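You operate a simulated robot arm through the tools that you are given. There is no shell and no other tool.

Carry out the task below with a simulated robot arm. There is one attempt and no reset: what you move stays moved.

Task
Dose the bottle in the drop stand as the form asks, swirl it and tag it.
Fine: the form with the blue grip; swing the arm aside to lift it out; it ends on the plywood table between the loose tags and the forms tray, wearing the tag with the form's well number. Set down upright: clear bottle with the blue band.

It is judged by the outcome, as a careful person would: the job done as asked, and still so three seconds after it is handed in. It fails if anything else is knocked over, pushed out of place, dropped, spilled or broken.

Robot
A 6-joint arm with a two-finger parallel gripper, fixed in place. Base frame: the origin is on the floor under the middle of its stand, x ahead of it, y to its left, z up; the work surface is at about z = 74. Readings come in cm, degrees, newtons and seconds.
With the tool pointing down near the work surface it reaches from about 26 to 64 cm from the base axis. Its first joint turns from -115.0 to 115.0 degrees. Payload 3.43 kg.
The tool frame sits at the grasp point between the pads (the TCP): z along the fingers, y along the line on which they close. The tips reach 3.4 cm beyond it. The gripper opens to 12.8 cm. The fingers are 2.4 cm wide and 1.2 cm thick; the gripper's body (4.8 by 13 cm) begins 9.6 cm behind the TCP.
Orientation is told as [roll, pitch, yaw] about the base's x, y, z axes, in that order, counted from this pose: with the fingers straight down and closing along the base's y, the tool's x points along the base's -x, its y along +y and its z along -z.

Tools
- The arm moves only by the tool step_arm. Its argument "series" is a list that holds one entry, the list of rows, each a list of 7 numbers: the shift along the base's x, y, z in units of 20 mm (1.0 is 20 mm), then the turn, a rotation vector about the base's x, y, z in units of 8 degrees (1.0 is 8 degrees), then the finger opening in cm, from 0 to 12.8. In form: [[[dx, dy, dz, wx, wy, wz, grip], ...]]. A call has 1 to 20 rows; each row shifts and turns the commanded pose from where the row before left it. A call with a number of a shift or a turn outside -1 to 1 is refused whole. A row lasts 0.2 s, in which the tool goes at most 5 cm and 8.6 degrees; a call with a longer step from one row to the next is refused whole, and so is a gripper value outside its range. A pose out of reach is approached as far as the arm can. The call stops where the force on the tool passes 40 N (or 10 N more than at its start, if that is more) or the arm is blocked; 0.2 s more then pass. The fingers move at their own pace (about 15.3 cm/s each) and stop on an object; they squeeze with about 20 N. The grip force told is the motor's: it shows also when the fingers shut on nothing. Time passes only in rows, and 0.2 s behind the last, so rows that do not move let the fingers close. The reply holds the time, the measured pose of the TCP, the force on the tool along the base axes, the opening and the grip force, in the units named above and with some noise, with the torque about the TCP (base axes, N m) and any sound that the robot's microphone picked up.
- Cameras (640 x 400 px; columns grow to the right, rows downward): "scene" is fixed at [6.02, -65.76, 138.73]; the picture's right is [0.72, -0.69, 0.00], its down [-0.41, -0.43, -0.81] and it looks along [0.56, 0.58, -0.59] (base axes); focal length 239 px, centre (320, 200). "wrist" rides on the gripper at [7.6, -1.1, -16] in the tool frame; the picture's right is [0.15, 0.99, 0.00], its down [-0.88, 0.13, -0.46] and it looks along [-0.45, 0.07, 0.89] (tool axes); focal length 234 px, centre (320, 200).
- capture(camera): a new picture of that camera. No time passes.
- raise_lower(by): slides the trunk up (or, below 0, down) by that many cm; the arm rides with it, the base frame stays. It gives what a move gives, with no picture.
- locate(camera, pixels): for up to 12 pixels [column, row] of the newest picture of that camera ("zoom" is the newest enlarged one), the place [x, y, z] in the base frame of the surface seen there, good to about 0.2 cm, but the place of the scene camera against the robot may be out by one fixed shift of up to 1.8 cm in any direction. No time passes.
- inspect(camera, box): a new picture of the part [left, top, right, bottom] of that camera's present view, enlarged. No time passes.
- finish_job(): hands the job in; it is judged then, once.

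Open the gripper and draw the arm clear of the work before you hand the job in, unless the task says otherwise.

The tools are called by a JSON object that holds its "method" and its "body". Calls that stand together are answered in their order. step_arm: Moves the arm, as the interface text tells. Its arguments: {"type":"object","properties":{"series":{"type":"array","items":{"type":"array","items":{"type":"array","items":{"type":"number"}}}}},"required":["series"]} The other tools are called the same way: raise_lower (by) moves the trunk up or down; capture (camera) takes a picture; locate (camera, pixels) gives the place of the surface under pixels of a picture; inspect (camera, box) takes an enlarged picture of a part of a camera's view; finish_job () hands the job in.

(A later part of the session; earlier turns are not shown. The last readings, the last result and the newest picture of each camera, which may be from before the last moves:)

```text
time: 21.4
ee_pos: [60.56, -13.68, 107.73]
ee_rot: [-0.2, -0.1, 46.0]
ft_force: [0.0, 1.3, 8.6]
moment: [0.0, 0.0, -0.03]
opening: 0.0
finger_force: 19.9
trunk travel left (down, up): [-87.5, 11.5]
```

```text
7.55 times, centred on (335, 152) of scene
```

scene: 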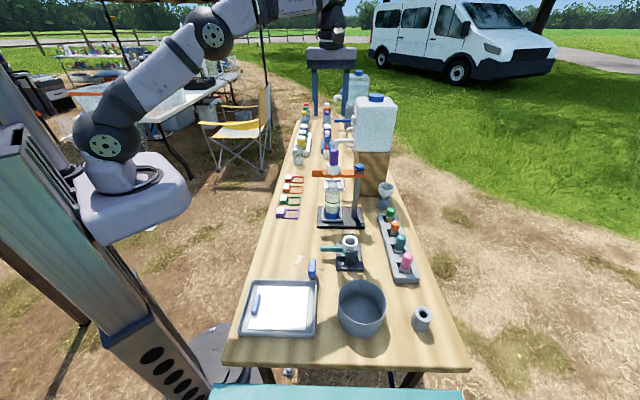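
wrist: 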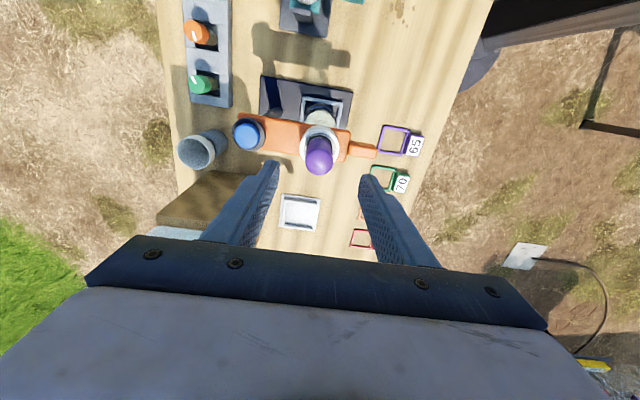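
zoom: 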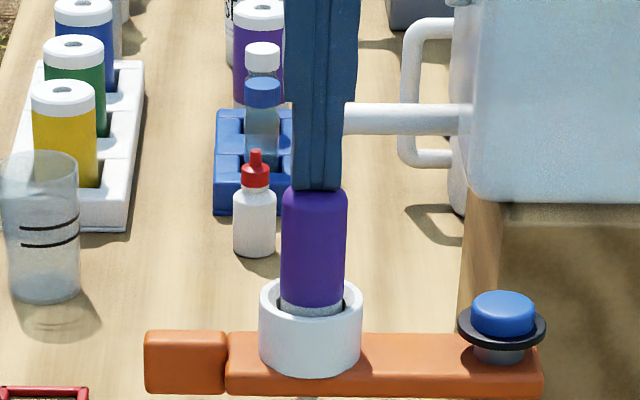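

Contact: 8.6 N upward at z≈107.7. I push in 1 mm increments to feel whether it is a sprung plunger or a solid stop.

{"method": "step_arm", "body": {"series": [[[0, 0, -0.05, 0, 0, 0, 0]]]}}

{"method": "step_arm", "body": {"series": [[[0, 0, -0.05, 0, 0, 0, 0]]]}}

{"method": "inspect", "body": {"camera": "scene", "box": [318, 125, 352, 178]}}

```text
time: 21.8
ee_pos: [60.49, -13.76, 107.7]
ee_rot: [-0.2, -0.1, 46.0]
ft_force: [0.4, 0.1, 14.5]
moment: [0.01, -0.02, 0.02]
opening: 0.01
finger_force: 20.6
trunk travel left (down, up): [-87.5, 11.5]
```

```text
time: 22.2
ee_pos: [60.45, -13.63, 107.58]
ee_rot: [-0.3, -0.1, 46.0]
ft_force: [0.7, -0.4, 19.1]
moment: [-0.03, -0.01, 0.0]
opening: 0.0
finger_force: 20.6
trunk travel left (down, up): [-87.5, 11.5]
```

```text
7.55 times, centred on (335, 152) of scene
```

zoom: 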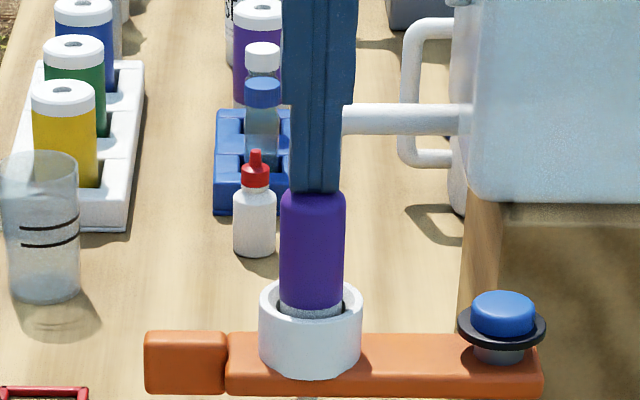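

Force rises ~5 N per mm with no plunger travel — the bulb isn't a push button. I back off upward and compare the bottle's contents with the first pictures.

{"method": "step_arm", "body": {"series": [[[0, 0, 0.3, 0, 0, 0, 0], [0, 0, 1, 0, 0, 0, 0], [0, 0, 1, 0, 0, 0, 3], [0, 0, 0, 0, 0, 0, 6]]]}}

{"method": "inspect", "body": {"camera": "scene", "box": [300, 135, 400, 235]}}

{"method": "inspect", "body": {"camera": "scene", "box": [318, 143, 352, 178]}}

{"method": "inspect", "body": {"camera": "wrist", "box": [230, 80, 400, 190]}}

```text
time: 23.2
ee_pos: [60.43, -13.69, 111.86]
ee_rot: [-0.1, 0.0, 45.9]
ft_force: [0.1, 0.2, -0.7]
moment: [0.0, 0.0, -0.03]
opening: 6.02
finger_force: 0.1
trunk travel left (down, up): [-87.5, 11.5]
```

```text
4.00 times, centred on (350, 185) of scene
```

zoom: 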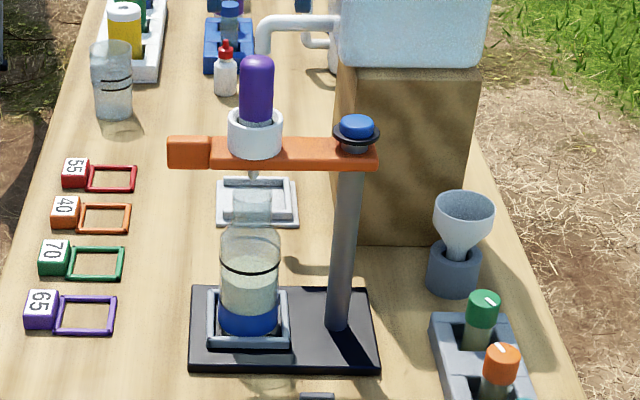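

```text
11.43 times, centred on (335, 160) of scene
```

zoom: 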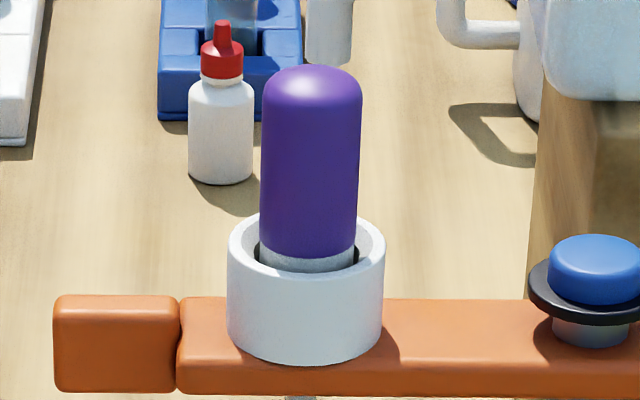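

```text
3.64 times, centred on (315, 135) of wrist
```

zoom: 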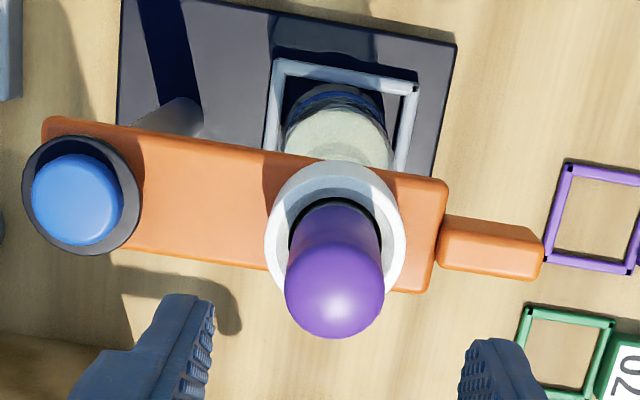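

Nothing changed visibly and the bulb is intact. Perhaps the bulb yields only across the arm; I rotate the gripper 90° above the bulb (yaw −44) to try squeezing along the other axis, with precise timing to see a drop in flight.

{"method": "step_arm", "body": {"series": [[[0, 0, 0, 0, 0, -0.94, 6], [0, 0, 0, 0, 0, -0.94, 6], [0, 0, 0, 0, 0, -0.94, 6], [0, 0, 0, 0, 0, -0.94, 6], [0, 0, 0, 0, 0, -0.94, 6], [0, 0, 0, 0, 0, -0.94, 6], [0, 0, 0, 0, 0, -0.94, 6], [0, 0, 0, 0, 0, -0.94, 6], [0, 0, 0, 0, 0, -0.94, 6], [0, 0, 0, 0, 0, -0.94, 6], [0, 0, 0, 0, 0, -0.94, 6], [0, 0, 0, 0, 0, -0.91, 6], [0, 0, 0, 0, 0, 0, 6]]]}}

{"method": "capture", "body": {"camera": "wrist"}}

{"method": "inspect", "body": {"camera": "wrist", "box": [240, 110, 400, 210]}}

```text
time: 26.0
ee_pos: [60.54, -13.76, 111.92]
ee_rot: [0.1, 0.0, -44.1]
ft_force: [-0.5, 0.3, -0.1]
moment: [0.0, -0.04, -0.02]
opening: 6.01
finger_force: 0.1
trunk travel left (down, up): [-87.5, 11.5]
```

```text
taken
```

wrist: 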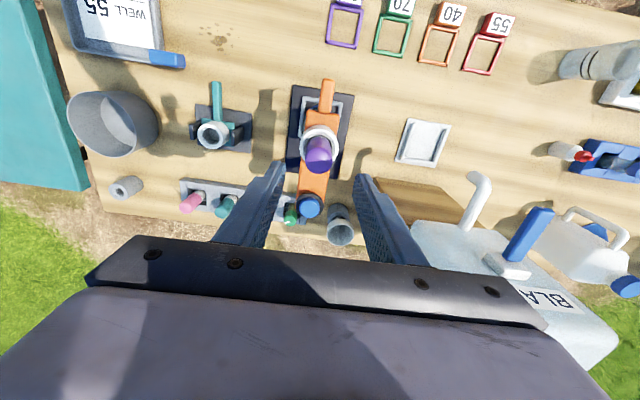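

```text
4.00 times, centred on (320, 160) of wrist
```

zoom: 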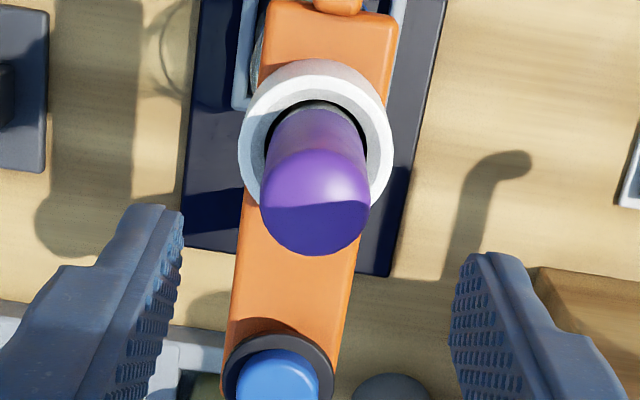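

Alignment is within ~0.2 cm; I nudge toward the post slightly and descend to TCP z≈102.6, opening wide to time the squeeze.

{"method": "step_arm", "body": {"series": [[[0.05, -0.09, -1, 0, 0, 0, 6], [0, 0, -1, 0, 0, 0, 6], [0, 0, -1, 0, 0, 0, 6], [0, 0, -1, 0, 0, 0, 6], [0, 0, -0.65, 0, 0, 0, 6], [0, 0, 0, 0, 0, 0, 6]]]}}

{"method": "inspect", "body": {"camera": "wrist", "box": [240, 120, 400, 220]}}

{"method": "inspect", "body": {"camera": "scene", "box": [300, 120, 375, 210]}}

```text
time: 27.4
ee_pos: [60.61, -13.82, 102.51]
ee_rot: [0.0, 0.0, -44.0]
ft_force: [-0.3, 0.1, -0.9]
moment: [-0.02, 0.03, 0.01]
opening: 5.99
finger_force: 0.1
trunk travel left (down, up): [-87.5, 11.5]
```

```text
4.00 times, centred on (320, 170) of wrist
```

zoom: 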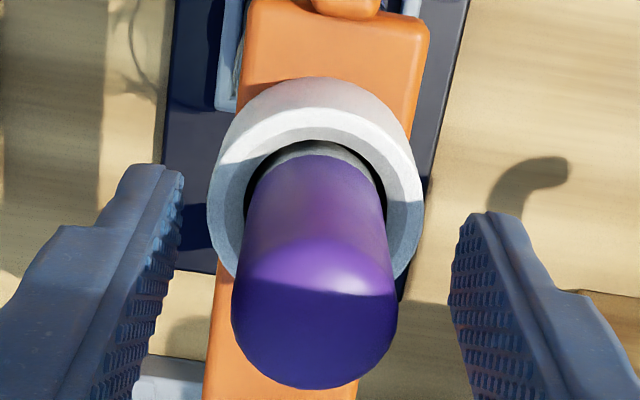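

```text
4.44 times, centred on (338, 165) of scene
```

zoom: 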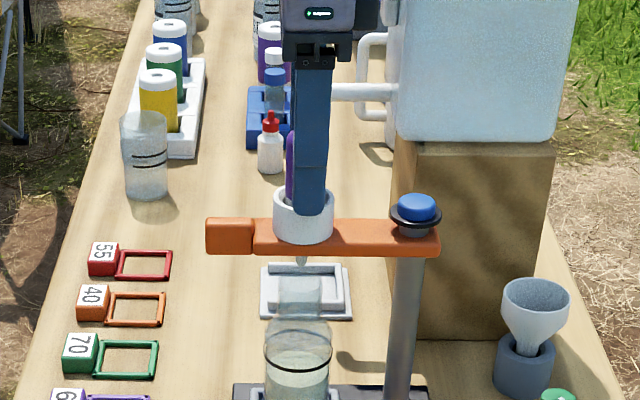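

Centred. I open wide, then do one timed closing row and immediately look at the bottle neck for a falling drop.

{"method": "step_arm", "body": {"series": [[[0, 0, 0, 0, 0, 0, 12.8], [0, 0, 0, 0, 0, 0, 12.8]]]}}

{"method": "step_arm", "body": {"series": [[[0, 0, 0, 0, 0, 0, 2.0]]]}}

{"method": "inspect", "body": {"camera": "scene", "box": [318, 170, 348, 215]}}

{"method": "inspect", "body": {"camera": "wrist", "box": [240, 120, 400, 220]}}

```text
time: 28.0
ee_pos: [60.68, -13.86, 102.71]
ee_rot: [0.0, 0.0, -44.0]
ft_force: [0.8, -0.1, 0.0]
moment: [0.0, -0.01, 0.01]
opening: 12.77
finger_force: 0.0
trunk travel left (down, up): [-87.5, 11.5]
```

```text
time: 28.4
ee_pos: [60.56, -13.9, 102.61]
ee_rot: [0.1, 0.1, -43.9]
ft_force: [0.0, -0.7, 1.5]
moment: [-0.02, 0.05, 0.01]
opening: 2.82
finger_force: 17.4
trunk travel left (down, up): [-87.5, 11.5]
```

```text
8.89 times, centred on (333, 192) of scene
```

zoom: 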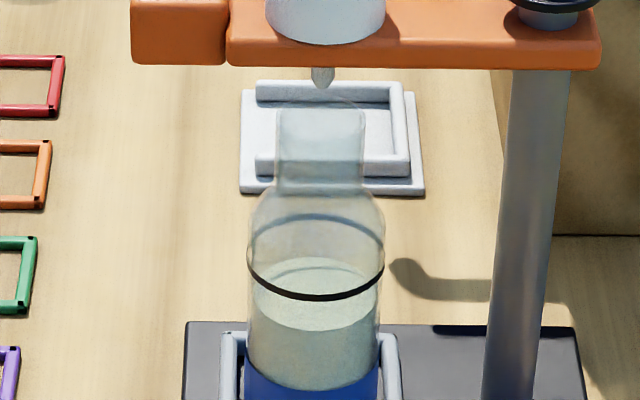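

```text
4.00 times, centred on (320, 170) of wrist
```

zoom: 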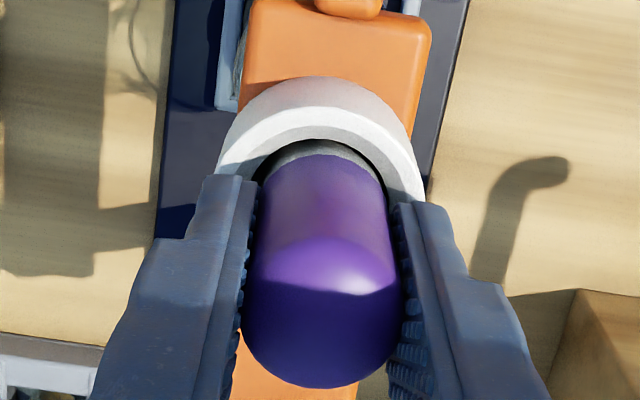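

Contact just made (17 N, 2.82 cm), still no drop visible. I hold one more row and look again.

{"method": "step_arm", "body": {"series": [[[0, 0, 0, 0, 0, 0, 2.0]]]}}

{"method": "inspect", "body": {"camera": "scene", "box": [318, 170, 348, 215]}}

{"method": "step_arm", "body": {"series": [[[0, 0, 0, 0, 0, 0, 0], [0, 0, 0, 0, 0, 0, 0], [0, 0, 0, 0, 0, 0, 0]]]}}

{"method": "inspect", "body": {"camera": "scene", "box": [318, 170, 348, 215]}}

```text
time: 28.8
ee_pos: [60.73, -13.9, 102.61]
ee_rot: [0.0, -0.1, -44.0]
ft_force: [0.6, -0.6, 0.3]
moment: [0.0, -0.01, 0.0]
opening: 2.75
finger_force: 20.1
trunk travel left (down, up): [-87.5, 11.5]
```

```text
8.89 times, centred on (333, 192) of scene
```

zoom: 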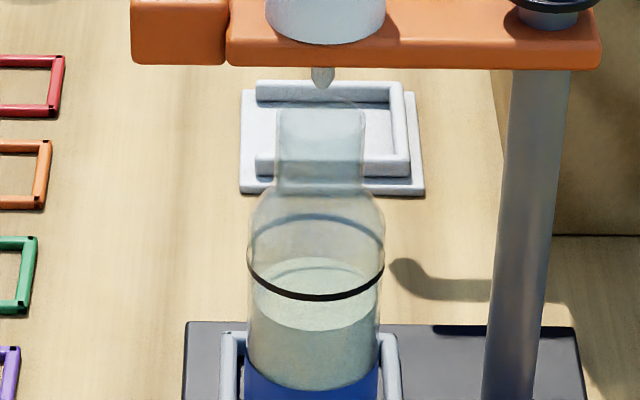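

```text
time: 29.6
ee_pos: [60.56, -13.84, 102.62]
ee_rot: [0.0, 0.1, -44.0]
ft_force: [-1.2, -0.1, 0.9]
moment: [-0.01, 0.02, 0.0]
opening: 2.75
finger_force: 19.7
trunk travel left (down, up): [-87.5, 11.5]
```

```text
8.89 times, centred on (333, 192) of scene
```

zoom: 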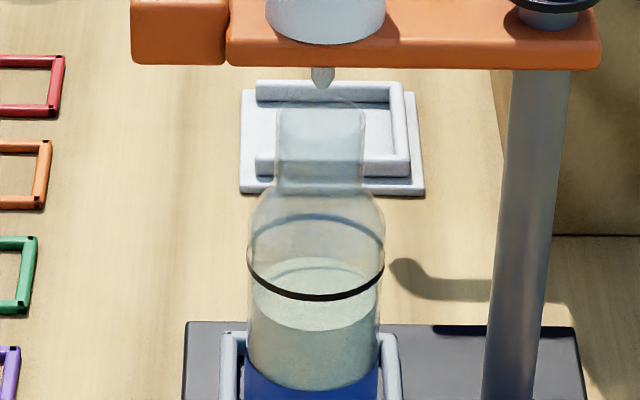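

Still nothing after 1.2 s of squeeze. I keep this same squeeze held for 2 more seconds to learn whether a drop forms slowly.

{"method": "step_arm", "body": {"series": [[[0, 0, 0, 0, 0, 0, 0], [0, 0, 0, 0, 0, 0, 0], [0, 0, 0, 0, 0, 0, 0], [0, 0, 0, 0, 0, 0, 0], [0, 0, 0, 0, 0, 0, 0], [0, 0, 0, 0, 0, 0, 0], [0, 0, 0, 0, 0, 0, 0], [0, 0, 0, 0, 0, 0, 0], [0, 0, 0, 0, 0, 0, 0], [0, 0, 0, 0, 0, 0, 0]]]}}

{"method": "inspect", "body": {"camera": "scene", "box": [318, 170, 348, 215]}}

```text
time: 31.8
ee_pos: [60.6, -13.89, 102.64]
ee_rot: [0.0, 0.2, -44.1]
ft_force: [0.7, -0.3, 0.1]
moment: [0.02, -0.01, -0.02]
opening: 2.74
finger_force: 19.7
trunk travel left (down, up): [-87.5, 11.5]
```

```text
8.89 times, centred on (333, 192) of scene
```

zoom: 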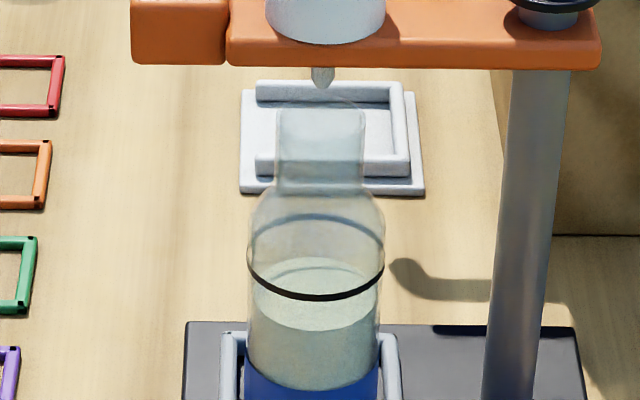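

No drop from a 3-second hold either, so squeezing isn't the mechanism here. The cap's diameter fits the collar's bore, so I retest pressing from above with somewhat more force. First release, rise and close.

{"method": "step_arm", "body": {"series": [[[0, 0, 0, 0, 0, 0, 4], [0, 0, 0, 0, 0, 0, 5], [0, 0, 1, 0, 0, 0, 5], [0, 0, 1, 0, 0, 0, 5], [0, 0, 1, 0, 0, 0, 5], [0, 0, 0.5, 0, 0, 0, 2], [0, 0, 0, 0, 0, 0, 0], [0, 0, 0, 0, 0, 0, 0], [0, 0, 0, 0, 0, 0, 0]]]}}

{"method": "inspect", "body": {"camera": "wrist", "box": [240, 110, 400, 210]}}

```text
time: 33.8
ee_pos: [60.65, -13.86, 109.56]
ee_rot: [-0.1, 0.0, -44.0]
ft_force: [0.0, 0.2, -0.9]
moment: [0.04, 0.01, -0.01]
opening: 0.0
finger_force: 19.8
trunk travel left (down, up): [-87.5, 11.5]
```

```text
4.00 times, centred on (320, 160) of wrist
```

zoom: 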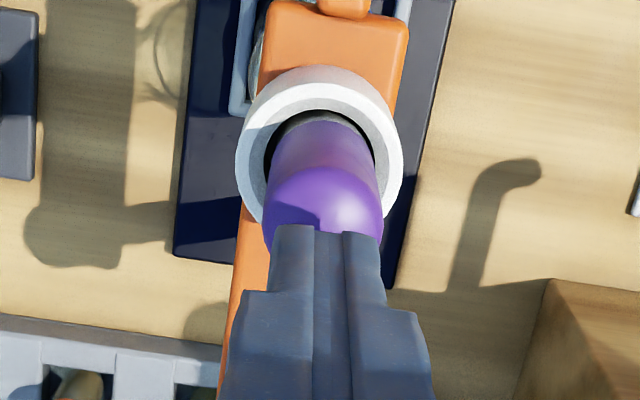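

Tips centred over the cap. I descend to contact then press in 1–2 mm steps up to about 30 N, watching for travel or sound.

{"method": "step_arm", "body": {"series": [[[0, 0, -0.4, 0, 0, 0, 0], [0, 0, -0.4, 0, 0, 0, 0], [0, 0, -0.1, 0, 0, 0, 0], [0, 0, -0.1, 0, 0, 0, 0]]]}}

{"method": "step_arm", "body": {"series": [[[0, 0, -0.1, 0, 0, 0, 0]]]}}

{"method": "step_arm", "body": {"series": [[[0, 0, -0.1, 0, 0, 0, 0]]]}}

{"method": "step_arm", "body": {"series": [[[0, 0, -0.05, 0, 0, 0, 0]]]}}

{"method": "inspect", "body": {"camera": "scene", "box": [318, 143, 352, 178]}}

```text
time: 34.8
ee_pos: [60.56, -13.85, 107.79]
ee_rot: [0.0, 0.0, -44.0]
ft_force: [-0.7, 0.2, 5.2]
moment: [-0.03, 0.03, -0.01]
opening: 0.0
finger_force: 20.2
trunk travel left (down, up): [-87.5, 11.5]
```

```text
time: 35.2
ee_pos: [60.6, -13.84, 107.68]
ee_rot: [0.2, -0.1, -43.9]
ft_force: [-0.3, 0.0, 12.9]
moment: [-0.02, -0.05, -0.01]
opening: 0.03
finger_force: 20.4
trunk travel left (down, up): [-87.5, 11.5]
```

```text
time: 35.6
ee_pos: [60.59, -13.88, 107.53]
ee_rot: [0.3, -0.4, -44.0]
ft_force: [0.4, -1.8, 19.3]
moment: [-0.05, -0.01, -0.02]
opening: 0.0
finger_force: 19.9
trunk travel left (down, up): [-87.5, 11.5]
```

```text
time: 36.0
ee_pos: [60.43, -13.93, 107.46]
ee_rot: [0.2, -0.4, -43.9]
ft_force: [0.7, -1.6, 24.9]
moment: [-0.08, -0.1, -0.03]
opening: 0.0
finger_force: 19.9
trunk travel left (down, up): [-87.5, 11.5]
```

```text
11.43 times, centred on (335, 160) of scene
```

zoom: 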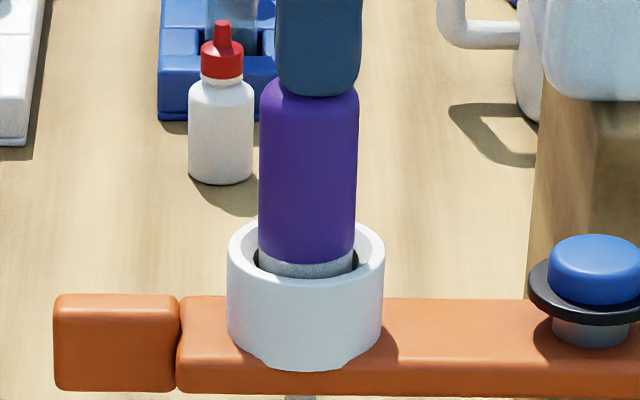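

At 25 N the cap and collar have moved down ~3 mm (cap bottom edge now row 264 vs 258 before). I ease up and check whether it springs back.

{"method": "step_arm", "body": {"series": [[[0, 0, 0.2, 0, 0, 0, 0], [0, 0, 0.5, 0, 0, 0, 0], [0, 0, 0, 0, 0, 0, 0]]]}}

{"method": "inspect", "body": {"camera": "scene", "box": [318, 143, 352, 178]}}

{"method": "inspect", "body": {"camera": "scene", "box": [318, 170, 348, 215]}}

```text
time: 36.8
ee_pos: [60.53, -13.96, 108.42]
ee_rot: [-0.1, 0.2, -44.0]
ft_force: [-0.6, 0.6, -0.2]
moment: [0.0, 0.01, 0.0]
opening: 0.0
finger_force: 19.9
trunk travel left (down, up): [-87.5, 11.5]
```

```text
11.43 times, centred on (335, 160) of scene
```

zoom: 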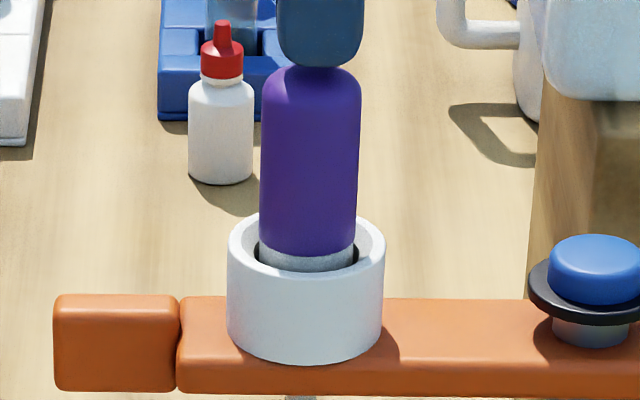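

```text
8.89 times, centred on (333, 192) of scene
```

zoom: 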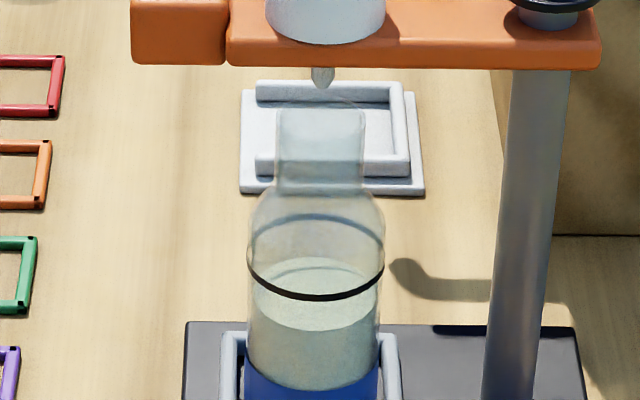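

It sprang back; that was just compliance of the dropper body, not a plunger stroke. I take a very close look at the nozzle, the bottle mouth and the plate for any sign of drops.

{"method": "inspect", "body": {"camera": "scene", "box": [324, 172, 344, 188]}}

{"method": "inspect", "body": {"camera": "scene", "box": [322, 195, 346, 222]}}

{"method": "inspect", "body": {"camera": "scene", "box": [345, 155, 375, 180]}}

```text
16.00 times, centred on (334, 180) of scene
```

zoom: 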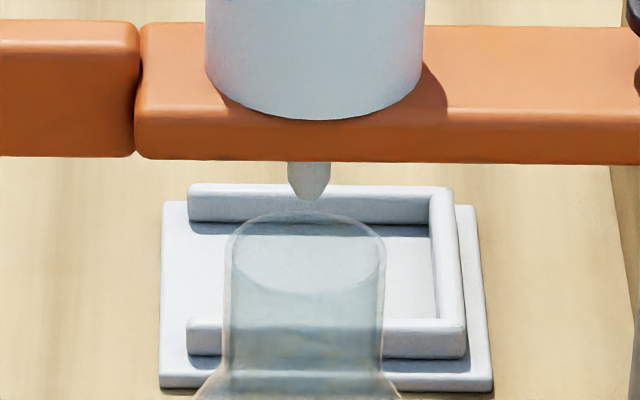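

```text
14.81 times, centred on (334, 208) of scene
```

zoom: 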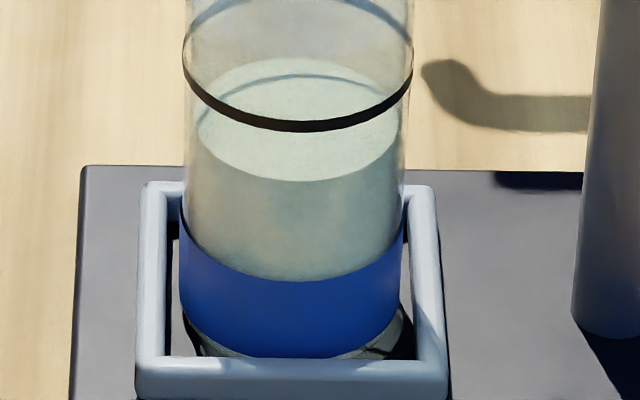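

```text
16.00 times, centred on (360, 168) of scene
```

zoom: 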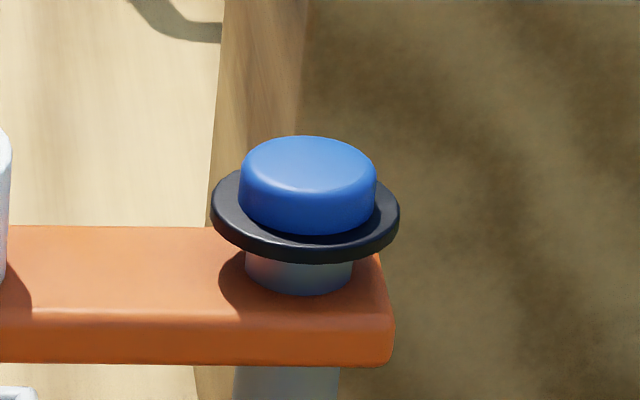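

Enlarged, the blue cap in a black bezel on top of the post at (360,165) looks just like a push-button — a plausible dosing button, while the purple reservoir is rigid. It lies at ≈(66.5, −20.1, 98.4), beyond tool-down reach, so I'll approach with the tool tilted 30° outward. First I rise and reorient well above the stand.

{"method": "step_arm", "body": {"series": [[[0, 0, 1, 0, 0, 0, 0], [0, 0, 1, 0, 0, 0, 0], [0, 0, 0.8, 0, 0, 0.85, 0], [0, 0, 0, 0, 0, 0.85, 0], [0, 0, 0, 0, 0, 0.85, 0], [0, 0, 0, 0, 0, 0.83, 0], [0, -0.3, 0, -0.274, -0.896, 0, 0], [0, -0.4, 0, -0.274, -0.896, 0, 0], [0, -0.4, 0, -0.274, -0.896, 0, 0], [0, -0.4, 0, -0.274, -0.896, 0, 0], [0, 0, 0, 0, 0, 0, 0]]]}}

{"method": "capture", "body": {"camera": "wrist"}}

{"method": "capture", "body": {"camera": "scene"}}

```text
time: 39.2
ee_pos: [60.61, -16.82, 114.13]
ee_rot: [0.0, -30.1, -16.8]
ft_force: [0.5, 0.0, -0.3]
moment: [0.01, -0.02, -0.03]
opening: 0.0
finger_force: 20.0
trunk travel left (down, up): [-87.5, 11.5]
```

```text
taken
```

wrist: 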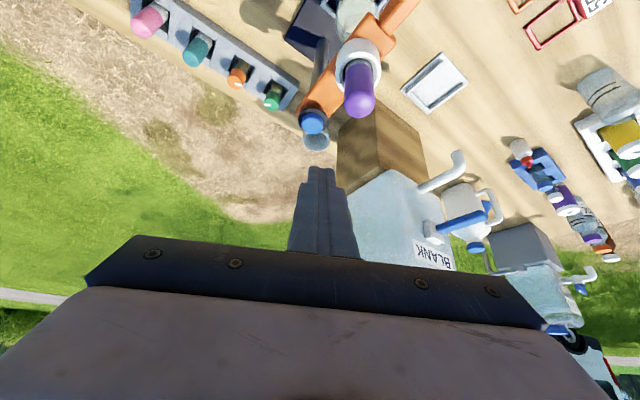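

```text
taken
```

scene: 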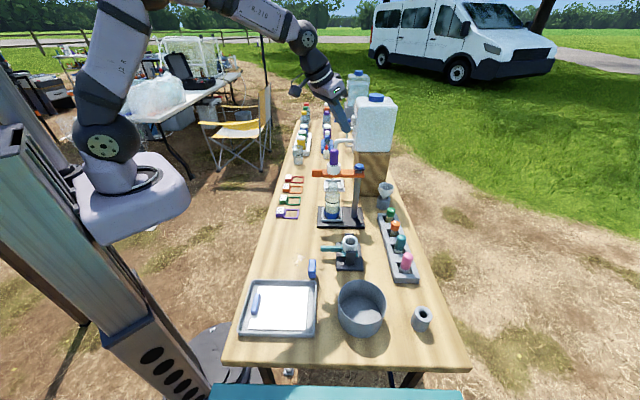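

The tilted wrist view shows the blue button at (312,121). I measure it again from here.

{"method": "inspect", "body": {"camera": "wrist", "box": [280, 80, 360, 190]}}

{"method": "locate", "body": {"camera": "wrist", "pixels": [[312, 119], [312, 124], [305, 122], [320, 122], [318, 145], [358, 105], [360, 55], [335, 95]]}}

```text
3.64 times, centred on (320, 135) of wrist
```

zoom: 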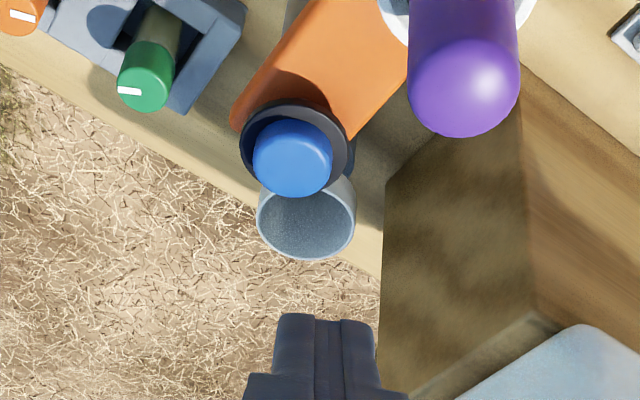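

```text
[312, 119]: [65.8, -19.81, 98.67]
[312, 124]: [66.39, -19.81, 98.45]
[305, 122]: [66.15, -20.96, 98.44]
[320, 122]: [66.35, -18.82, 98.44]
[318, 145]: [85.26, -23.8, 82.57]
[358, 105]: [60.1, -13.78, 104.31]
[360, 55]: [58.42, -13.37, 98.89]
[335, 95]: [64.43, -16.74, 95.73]
```

Button centre ≈ (66.4, −19.95, 98.45). I move over it (staying ~6 cm above), then check alignment.

{"method": "step_arm", "body": {"series": [[[0.86, -0.49, -0.8, 0, 0, 0, 0], [0.86, -0.49, -0.9, 0, 0, 0, 0], [0.86, -0.49, -0.9, 0, 0, 0, 0], [0, 0, 0, 0, 0, 0, 0]]]}}

{"method": "capture", "body": {"camera": "wrist"}}

{"method": "inspect", "body": {"camera": "wrist", "box": [270, 100, 380, 200]}}

{"method": "inspect", "body": {"camera": "scene", "box": [310, 90, 400, 200]}}

```text
time: 40.2
ee_pos: [65.81, -19.61, 108.84]
ee_rot: [0.0, -30.0, -16.9]
ft_force: [-0.2, 0.1, 0.7]
moment: [0.02, 0.02, 0.01]
opening: 0.0
finger_force: 20.3
trunk travel left (down, up): [-87.5, 11.5]
```

```text
taken
```

wrist: 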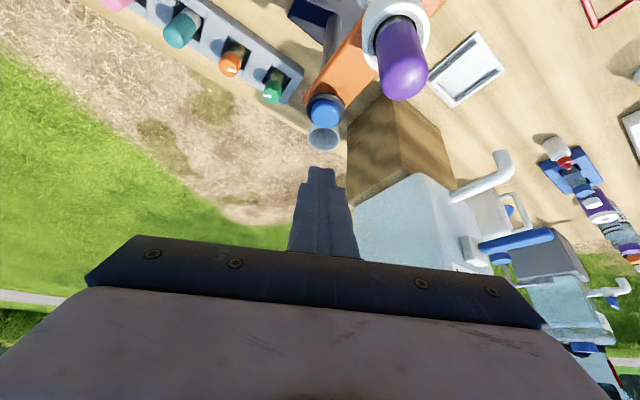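

```text
4.00 times, centred on (325, 150) of wrist
```

zoom: 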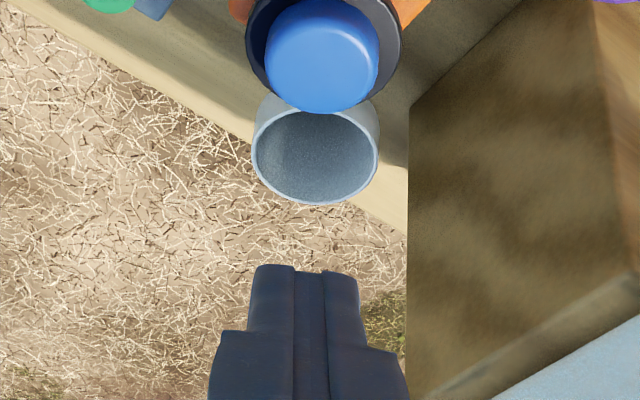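

```text
3.64 times, centred on (355, 145) of scene
```

zoom: 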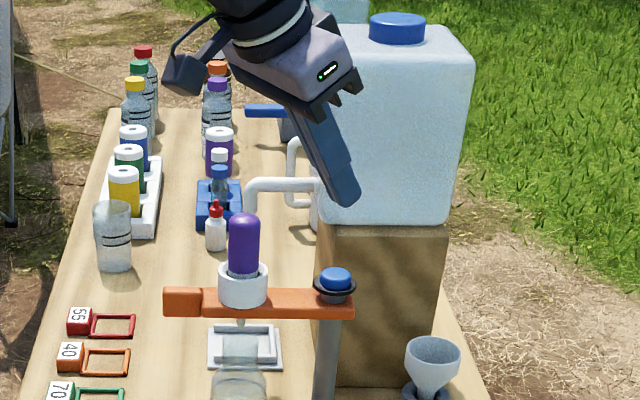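

The fingers are above and in line with the button. I verify its position once more from here.

{"method": "locate", "body": {"camera": "wrist", "pixels": [[325, 107], [325, 112], [315, 110], [335, 110], [325, 102], [325, 118]]}}

```text
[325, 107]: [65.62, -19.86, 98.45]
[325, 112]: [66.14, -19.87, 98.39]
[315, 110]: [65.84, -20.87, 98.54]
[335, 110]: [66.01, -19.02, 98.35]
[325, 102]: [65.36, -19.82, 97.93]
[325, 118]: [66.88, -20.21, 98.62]
```

Button centre confirmed ≈ (66.45, −20.0, 98.45). I descend to just above contact (TCP z≈102.3), then press in small steps.

{"method": "step_arm", "body": {"series": [[[0, -0.1, -1, 0, 0, 0, 0], [0, 0, -1, 0, 0, 0, 0], [0, 0, -0.9, 0, 0, 0, 0], [0, 0, -0.3, 0, 0, 0, 0]]]}}

{"method": "inspect", "body": {"camera": "scene", "box": [330, 130, 390, 190]}}

{"method": "inspect", "body": {"camera": "wrist", "box": [270, 80, 400, 200]}}

```text
time: 41.2
ee_pos: [65.8, -19.98, 102.45]
ee_rot: [0.0, -30.1, -17.0]
ft_force: [-0.1, -0.3, -0.3]
moment: [0.01, 0.02, 0.02]
opening: 0.0
finger_force: 19.8
trunk travel left (down, up): [-87.5, 11.5]
```

```text
6.67 times, centred on (360, 160) of scene
```

zoom: 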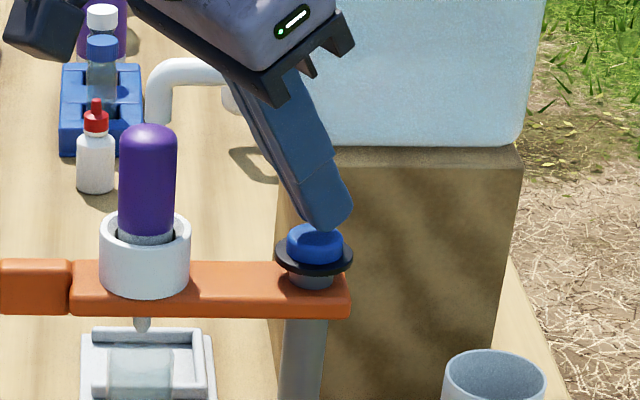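

```text
3.33 times, centred on (335, 140) of wrist
```

zoom: 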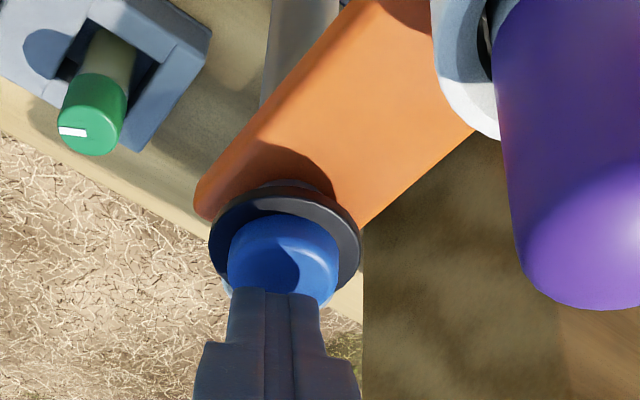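

Fingertips are right above the button, clear of the purple bulb. I press gently in 2 mm steps.

{"method": "step_arm", "body": {"series": [[[0, 0, -0.15, 0, 0, 0, 0]]]}}

{"method": "step_arm", "body": {"series": [[[0, 0, -0.1, 0, 0, 0, 0]]]}}

{"method": "step_arm", "body": {"series": [[[0, 0, -0.1, 0, 0, 0, 0]]]}}

{"method": "inspect", "body": {"camera": "scene", "box": [330, 130, 390, 190]}}

```text
time: 41.6
ee_pos: [65.91, -19.99, 102.15]
ee_rot: [0.0, -29.9, -17.0]
ft_force: [-0.1, 0.3, 0.6]
moment: [0.02, 0.0, -0.02]
opening: 0.01
finger_force: 19.8
trunk travel left (down, up): [-87.5, 11.5]
```

```text
time: 42.0
ee_pos: [65.72, -19.96, 102.0]
ee_rot: [0.1, -30.0, -17.1]
ft_force: [-0.7, -0.2, 1.0]
moment: [0.0, -0.03, -0.02]
opening: 0.0
finger_force: 20.3
trunk travel left (down, up): [-87.5, 11.5]
```

```text
time: 42.4
ee_pos: [65.9, -20.05, 101.83]
ee_rot: [0.1, -30.0, -17.0]
ft_force: [-0.5, -0.5, 2.0]
moment: [0.02, 0.01, 0.0]
opening: 0.0
finger_force: 19.9
trunk travel left (down, up): [-87.5, 11.5]
```

```text
6.67 times, centred on (360, 160) of scene
```

zoom: 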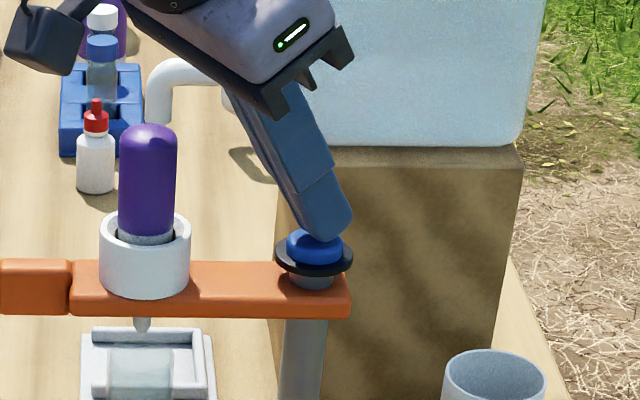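

Only 2 N while moving down — the blue cap is travelling: it is a sprung button. I continue pressing 2 mm at a time, listening.

{"method": "step_arm", "body": {"series": [[[0, 0, -0.1, 0, 0, 0, 0]]]}}

```text
time: 42.8
ee_pos: [65.87, -19.97, 101.61]
ee_rot: [-0.1, -30.1, -16.9]
ft_force: [-0.3, 0.7, 2.9]
moment: [0.01, -0.05, -0.03]
opening: 0.02
finger_force: 20.1
trunk travel left (down, up): [-87.5, 11.5]
heard: click
```

"heard: click" — the button triggered. I check the nozzle and bottle now.

{"method": "inspect", "body": {"camera": "scene", "box": [318, 170, 348, 215]}}

{"method": "inspect", "body": {"camera": "scene", "box": [322, 195, 346, 222]}}

```text
8.89 times, centred on (333, 192) of scene
```

zoom: 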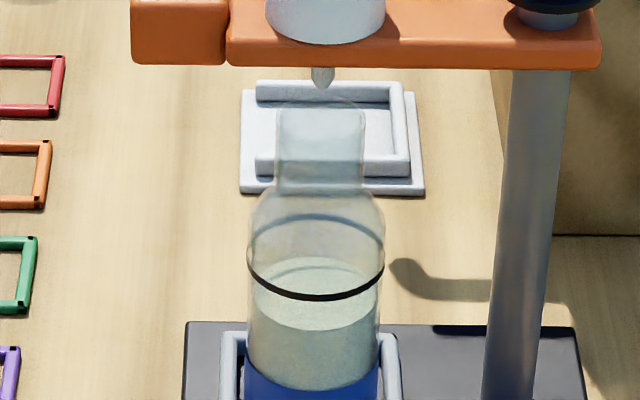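

```text
14.81 times, centred on (334, 208) of scene
```

zoom: 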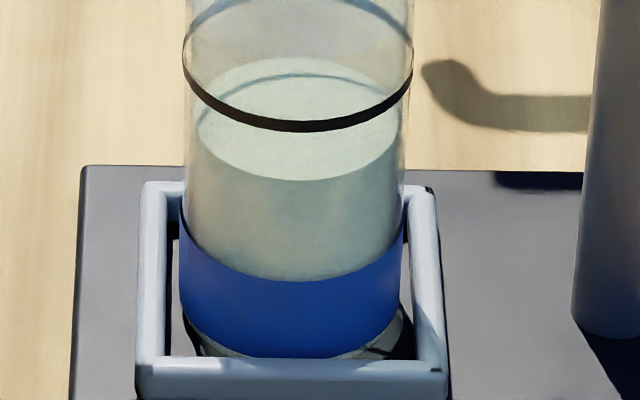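

One click heard. I release fully by raising ~1 cm and see whether the button returns and any sound comes.

{"method": "step_arm", "body": {"series": [[[0, 0, 0.25, 0, 0, 0, 0], [0, 0, 0.25, 0, 0, 0, 0], [0, 0, 0, 0, 0, 0, 0]]]}}

{"method": "inspect", "body": {"camera": "scene", "box": [330, 130, 390, 190]}}

{"method": "inspect", "body": {"camera": "scene", "box": [318, 170, 348, 215]}}

```text
time: 43.6
ee_pos: [65.76, -20.01, 102.56]
ee_rot: [0.0, -30.0, -17.1]
ft_force: [-0.6, -0.5, 0.5]
moment: [0.0, -0.01, 0.02]
opening: 0.0
finger_force: 19.7
trunk travel left (down, up): [-87.5, 11.5]
```

```text
6.67 times, centred on (360, 160) of scene
```

zoom: 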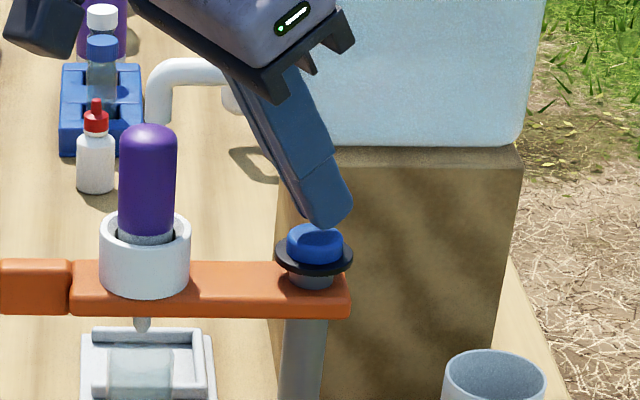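

```text
8.89 times, centred on (333, 192) of scene
```

zoom: 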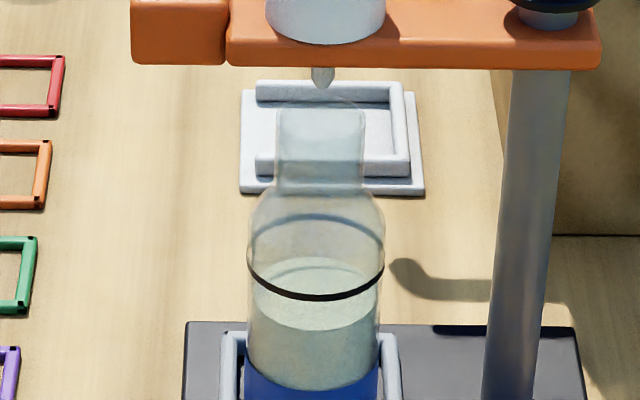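

The button popped back up: one press, one click. Press number two now, same depth.

{"method": "step_arm", "body": {"series": [[[0, 0, -0.25, 0, 0, 0, 0], [0, 0, -0.15, 0, 0, 0, 0], [0, 0, -0.1, 0, 0, 0, 0]]]}}

{"method": "inspect", "body": {"camera": "scene", "box": [318, 170, 348, 215]}}

```text
time: 44.4
ee_pos: [65.83, -19.96, 101.79]
ee_rot: [0.0, -30.2, -17.0]
ft_force: [0.3, 0.6, 3.4]
moment: [0.05, -0.04, -0.03]
opening: 0.01
finger_force: 20.4
trunk travel left (down, up): [-87.5, 11.5]
heard: click
```

```text
8.89 times, centred on (333, 192) of scene
```

zoom: 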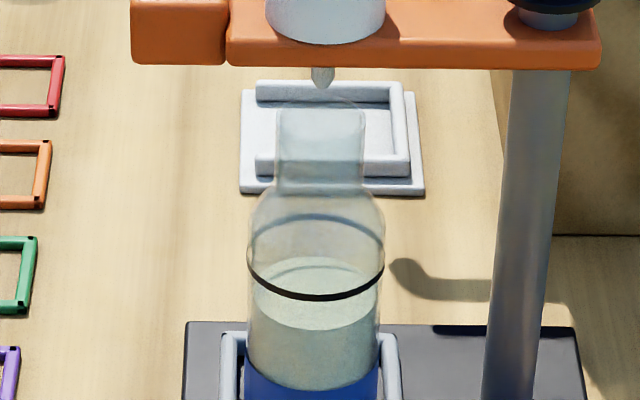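

Second click heard. I release fully again.

{"method": "step_arm", "body": {"series": [[[0, 0, 0.25, 0, 0, 0, 0], [0, 0, 0.25, 0, 0, 0, 0], [0, 0, 0, 0, 0, 0, 0]]]}}

{"method": "inspect", "body": {"camera": "scene", "box": [330, 130, 390, 190]}}

{"method": "inspect", "body": {"camera": "scene", "box": [322, 195, 346, 222]}}

```text
time: 45.2
ee_pos: [65.82, -20.07, 102.6]
ee_rot: [0.1, -30.0, -17.0]
ft_force: [0.2, -0.2, -0.9]
moment: [0.03, 0.01, -0.03]
opening: 0.03
finger_force: 20.1
trunk travel left (down, up): [-87.5, 11.5]
```

```text
6.67 times, centred on (360, 160) of scene
```

zoom: 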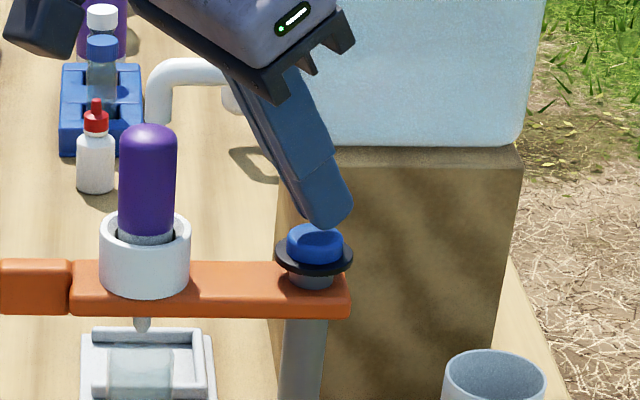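

```text
14.81 times, centred on (334, 208) of scene
```

zoom: 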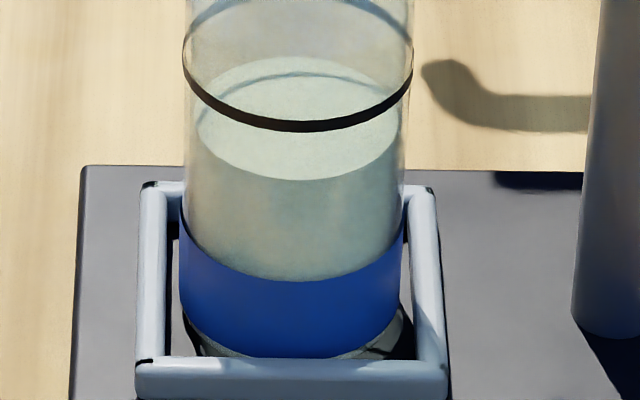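

The button is fully up again. Third and last press.

{"method": "step_arm", "body": {"series": [[[0, 0, -0.25, 0, 0, 0, 0], [0, 0, -0.15, 0, 0, 0, 0], [0, 0, -0.1, 0, 0, 0, 0]]]}}

```text
time: 46.0
ee_pos: [65.74, -20.16, 101.66]
ee_rot: [0.1, -30.2, -17.0]
ft_force: [-0.3, 0.1, 2.9]
moment: [0.0, -0.01, 0.04]
opening: 0.02
finger_force: 19.7
trunk travel left (down, up): [-87.5, 11.5]
heard: click
```

Three clicks = three drops. I lift straight up, then bring the tool back vertical and to yaw 0 at z≈111, ending beside the arm's orange tip block for the swing.

{"method": "step_arm", "body": {"series": [[[0, 0, 0.5, 0, 0, 0, 0], [0, 0, 1, 0, 0, 0, 0], [0, 0, 1, 0, 0, 0, 0], [0, 0, 1, 0, 0, 0, 0], [-1, 0, 1, 0, 0, 0, 0], [-1, 0, 0.5, 0.274, 0.896, 0, 0], [-1, 0, 0, 0.274, 0.896, 0, 0], [-1, 0, 0, 0.274, 0.896, 0, 0], [-1, 0, 0, 0.274, 0.896, 0, 0], [0, 1, 0, 0, 0, 0.71, 0], [0, 1, 0, 0, 0, 0.71, 0], [0, 1, 0, 0, 0, 0.71, 0], [0.5, 1, 0, 0, 0, 0, 0], [0.5, 1, 0, 0, 0, 0, 0], [0.3, 1, 0, 0, 0, 0, 0], [0, 0, 0, 0, 0, 0, 0]]]}}

{"method": "capture", "body": {"camera": "wrist"}}

{"method": "inspect", "body": {"camera": "scene", "box": [290, 100, 390, 240]}}

```text
time: 49.4
ee_pos: [58.48, -8.02, 111.53]
ee_rot: [0.0, 0.0, 0.1]
ft_force: [0.4, 0.7, 1.1]
moment: [0.02, 0.03, 0.0]
opening: 0.0
finger_force: 19.8
trunk travel left (down, up): [-87.5, 11.5]
```

```text
taken
```

wrist: 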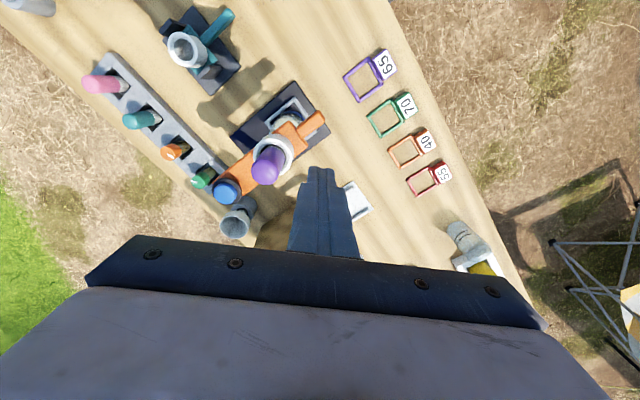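

```text
2.86 times, centred on (340, 170) of scene
```

zoom: 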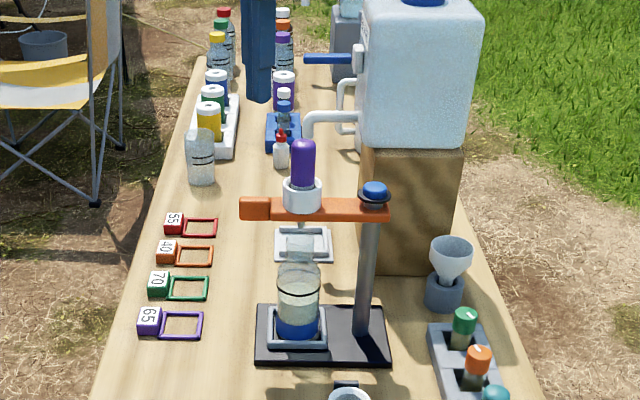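

Now I measure the tip block (around (313,124) in the wrist view) before lowering beside it.

{"method": "inspect", "body": {"camera": "wrist", "box": [220, 80, 360, 210]}}

{"method": "locate", "body": {"camera": "wrist", "pixels": [[305, 129], [322, 116], [313, 120], [318, 128], [314, 125], [295, 127], [300, 138], [305, 136]]}}

```text
3.08 times, centred on (290, 145) of wrist
```

zoom: 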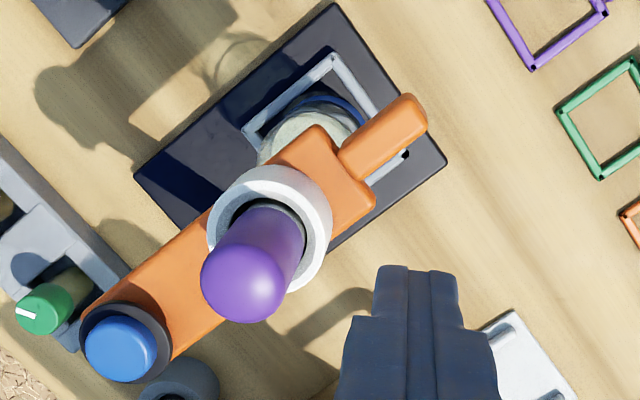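

```text
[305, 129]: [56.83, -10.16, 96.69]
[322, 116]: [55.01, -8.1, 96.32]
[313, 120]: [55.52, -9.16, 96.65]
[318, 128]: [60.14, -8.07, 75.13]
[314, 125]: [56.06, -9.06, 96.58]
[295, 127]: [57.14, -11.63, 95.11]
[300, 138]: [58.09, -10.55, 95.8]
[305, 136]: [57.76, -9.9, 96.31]
```

Tip block centre ≈ (55.8, −9.1), top z 96.65; pivot ≈ (66.45, −20). I shift slightly outward and lower the closed fingers behind the block (TCP z≈97.8), then check.

{"method": "step_arm", "body": {"series": [[[0.3, 0.32, -0.5, 0, 0, 0, 0], [0, 0, -1, 0, 0, 0, 0], [0, 0, -1, 0, 0, 0, 0], [0, 0, -1, 0, 0, 0, 0], [0, 0, -1, 0, 0, 0, 0], [0, 0, -1, 0, 0, 0, 0], [0, 0, -1, 0, 0, 0, 0], [0, 0, -0.37, 0, 0, 0, 0], [0, 0, 0, 0, 0, 0, 0]]]}}

{"method": "inspect", "body": {"camera": "wrist", "box": [220, 80, 360, 210]}}

{"method": "inspect", "body": {"camera": "scene", "box": [300, 120, 380, 210]}}

```text
time: 51.4
ee_pos: [59.03, -7.42, 97.79]
ee_rot: [0.0, 0.0, 0.1]
ft_force: [0.4, -1.0, -0.5]
moment: [0.0, 0.06, 0.03]
opening: 0.0
finger_force: 19.7
trunk travel left (down, up): [-87.5, 11.5]
```

```text
3.08 times, centred on (290, 145) of wrist
```

zoom: 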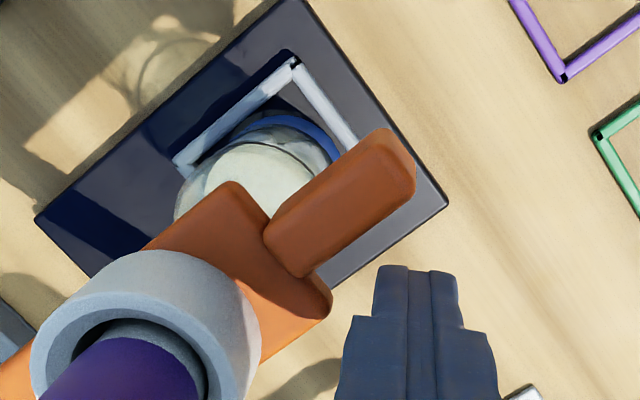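

```text
4.44 times, centred on (340, 165) of scene
```

zoom: 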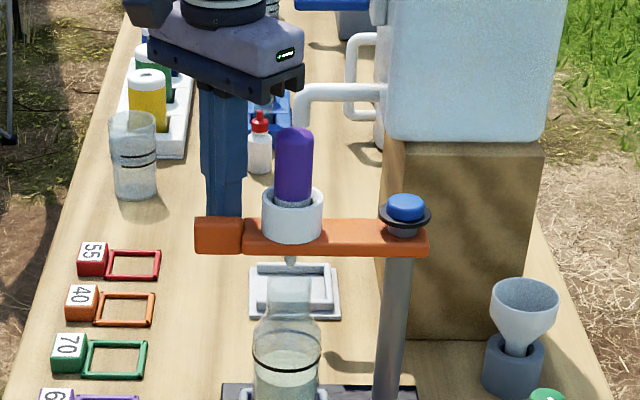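

The finger is right behind the tip block. I sweep the first part of the arc toward the robot and check.

{"method": "step_arm", "body": {"series": [[[-0.43, -0.155, 0, 0, 0, 0, 0], [-0.415, -0.305, 0, 0, 0, 0, 0], [-0.395, -0.33, 0, 0, 0, 0, 0], [-0.375, -0.36, 0, 0, 0, 0, 0], [-0.345, -0.385, 0, 0, 0, 0, 0], [-0.39, -0.51, 0, 0, 0, 0, 0], [-0.35, -0.545, 0, 0, 0, 0, 0]]]}}

{"method": "capture", "body": {"camera": "wrist"}}

{"method": "inspect", "body": {"camera": "scene", "box": [290, 120, 400, 240]}}

```text
time: 53.0
ee_pos: [53.57, -12.61, 97.91]
ee_rot: [-0.1, 0.0, 0.1]
ft_force: [0.2, 0.6, 0.3]
moment: [-0.02, 0.04, 0.02]
opening: 0.0
finger_force: 20.1
trunk travel left (down, up): [-87.5, 11.5]
```

```text
taken
```

wrist: 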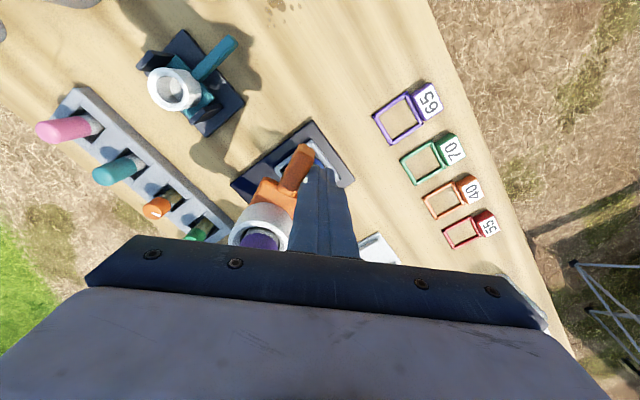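

```text
3.33 times, centred on (345, 180) of scene
```

zoom: 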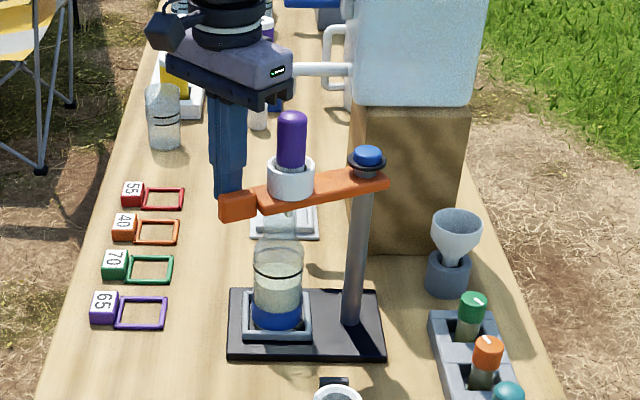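

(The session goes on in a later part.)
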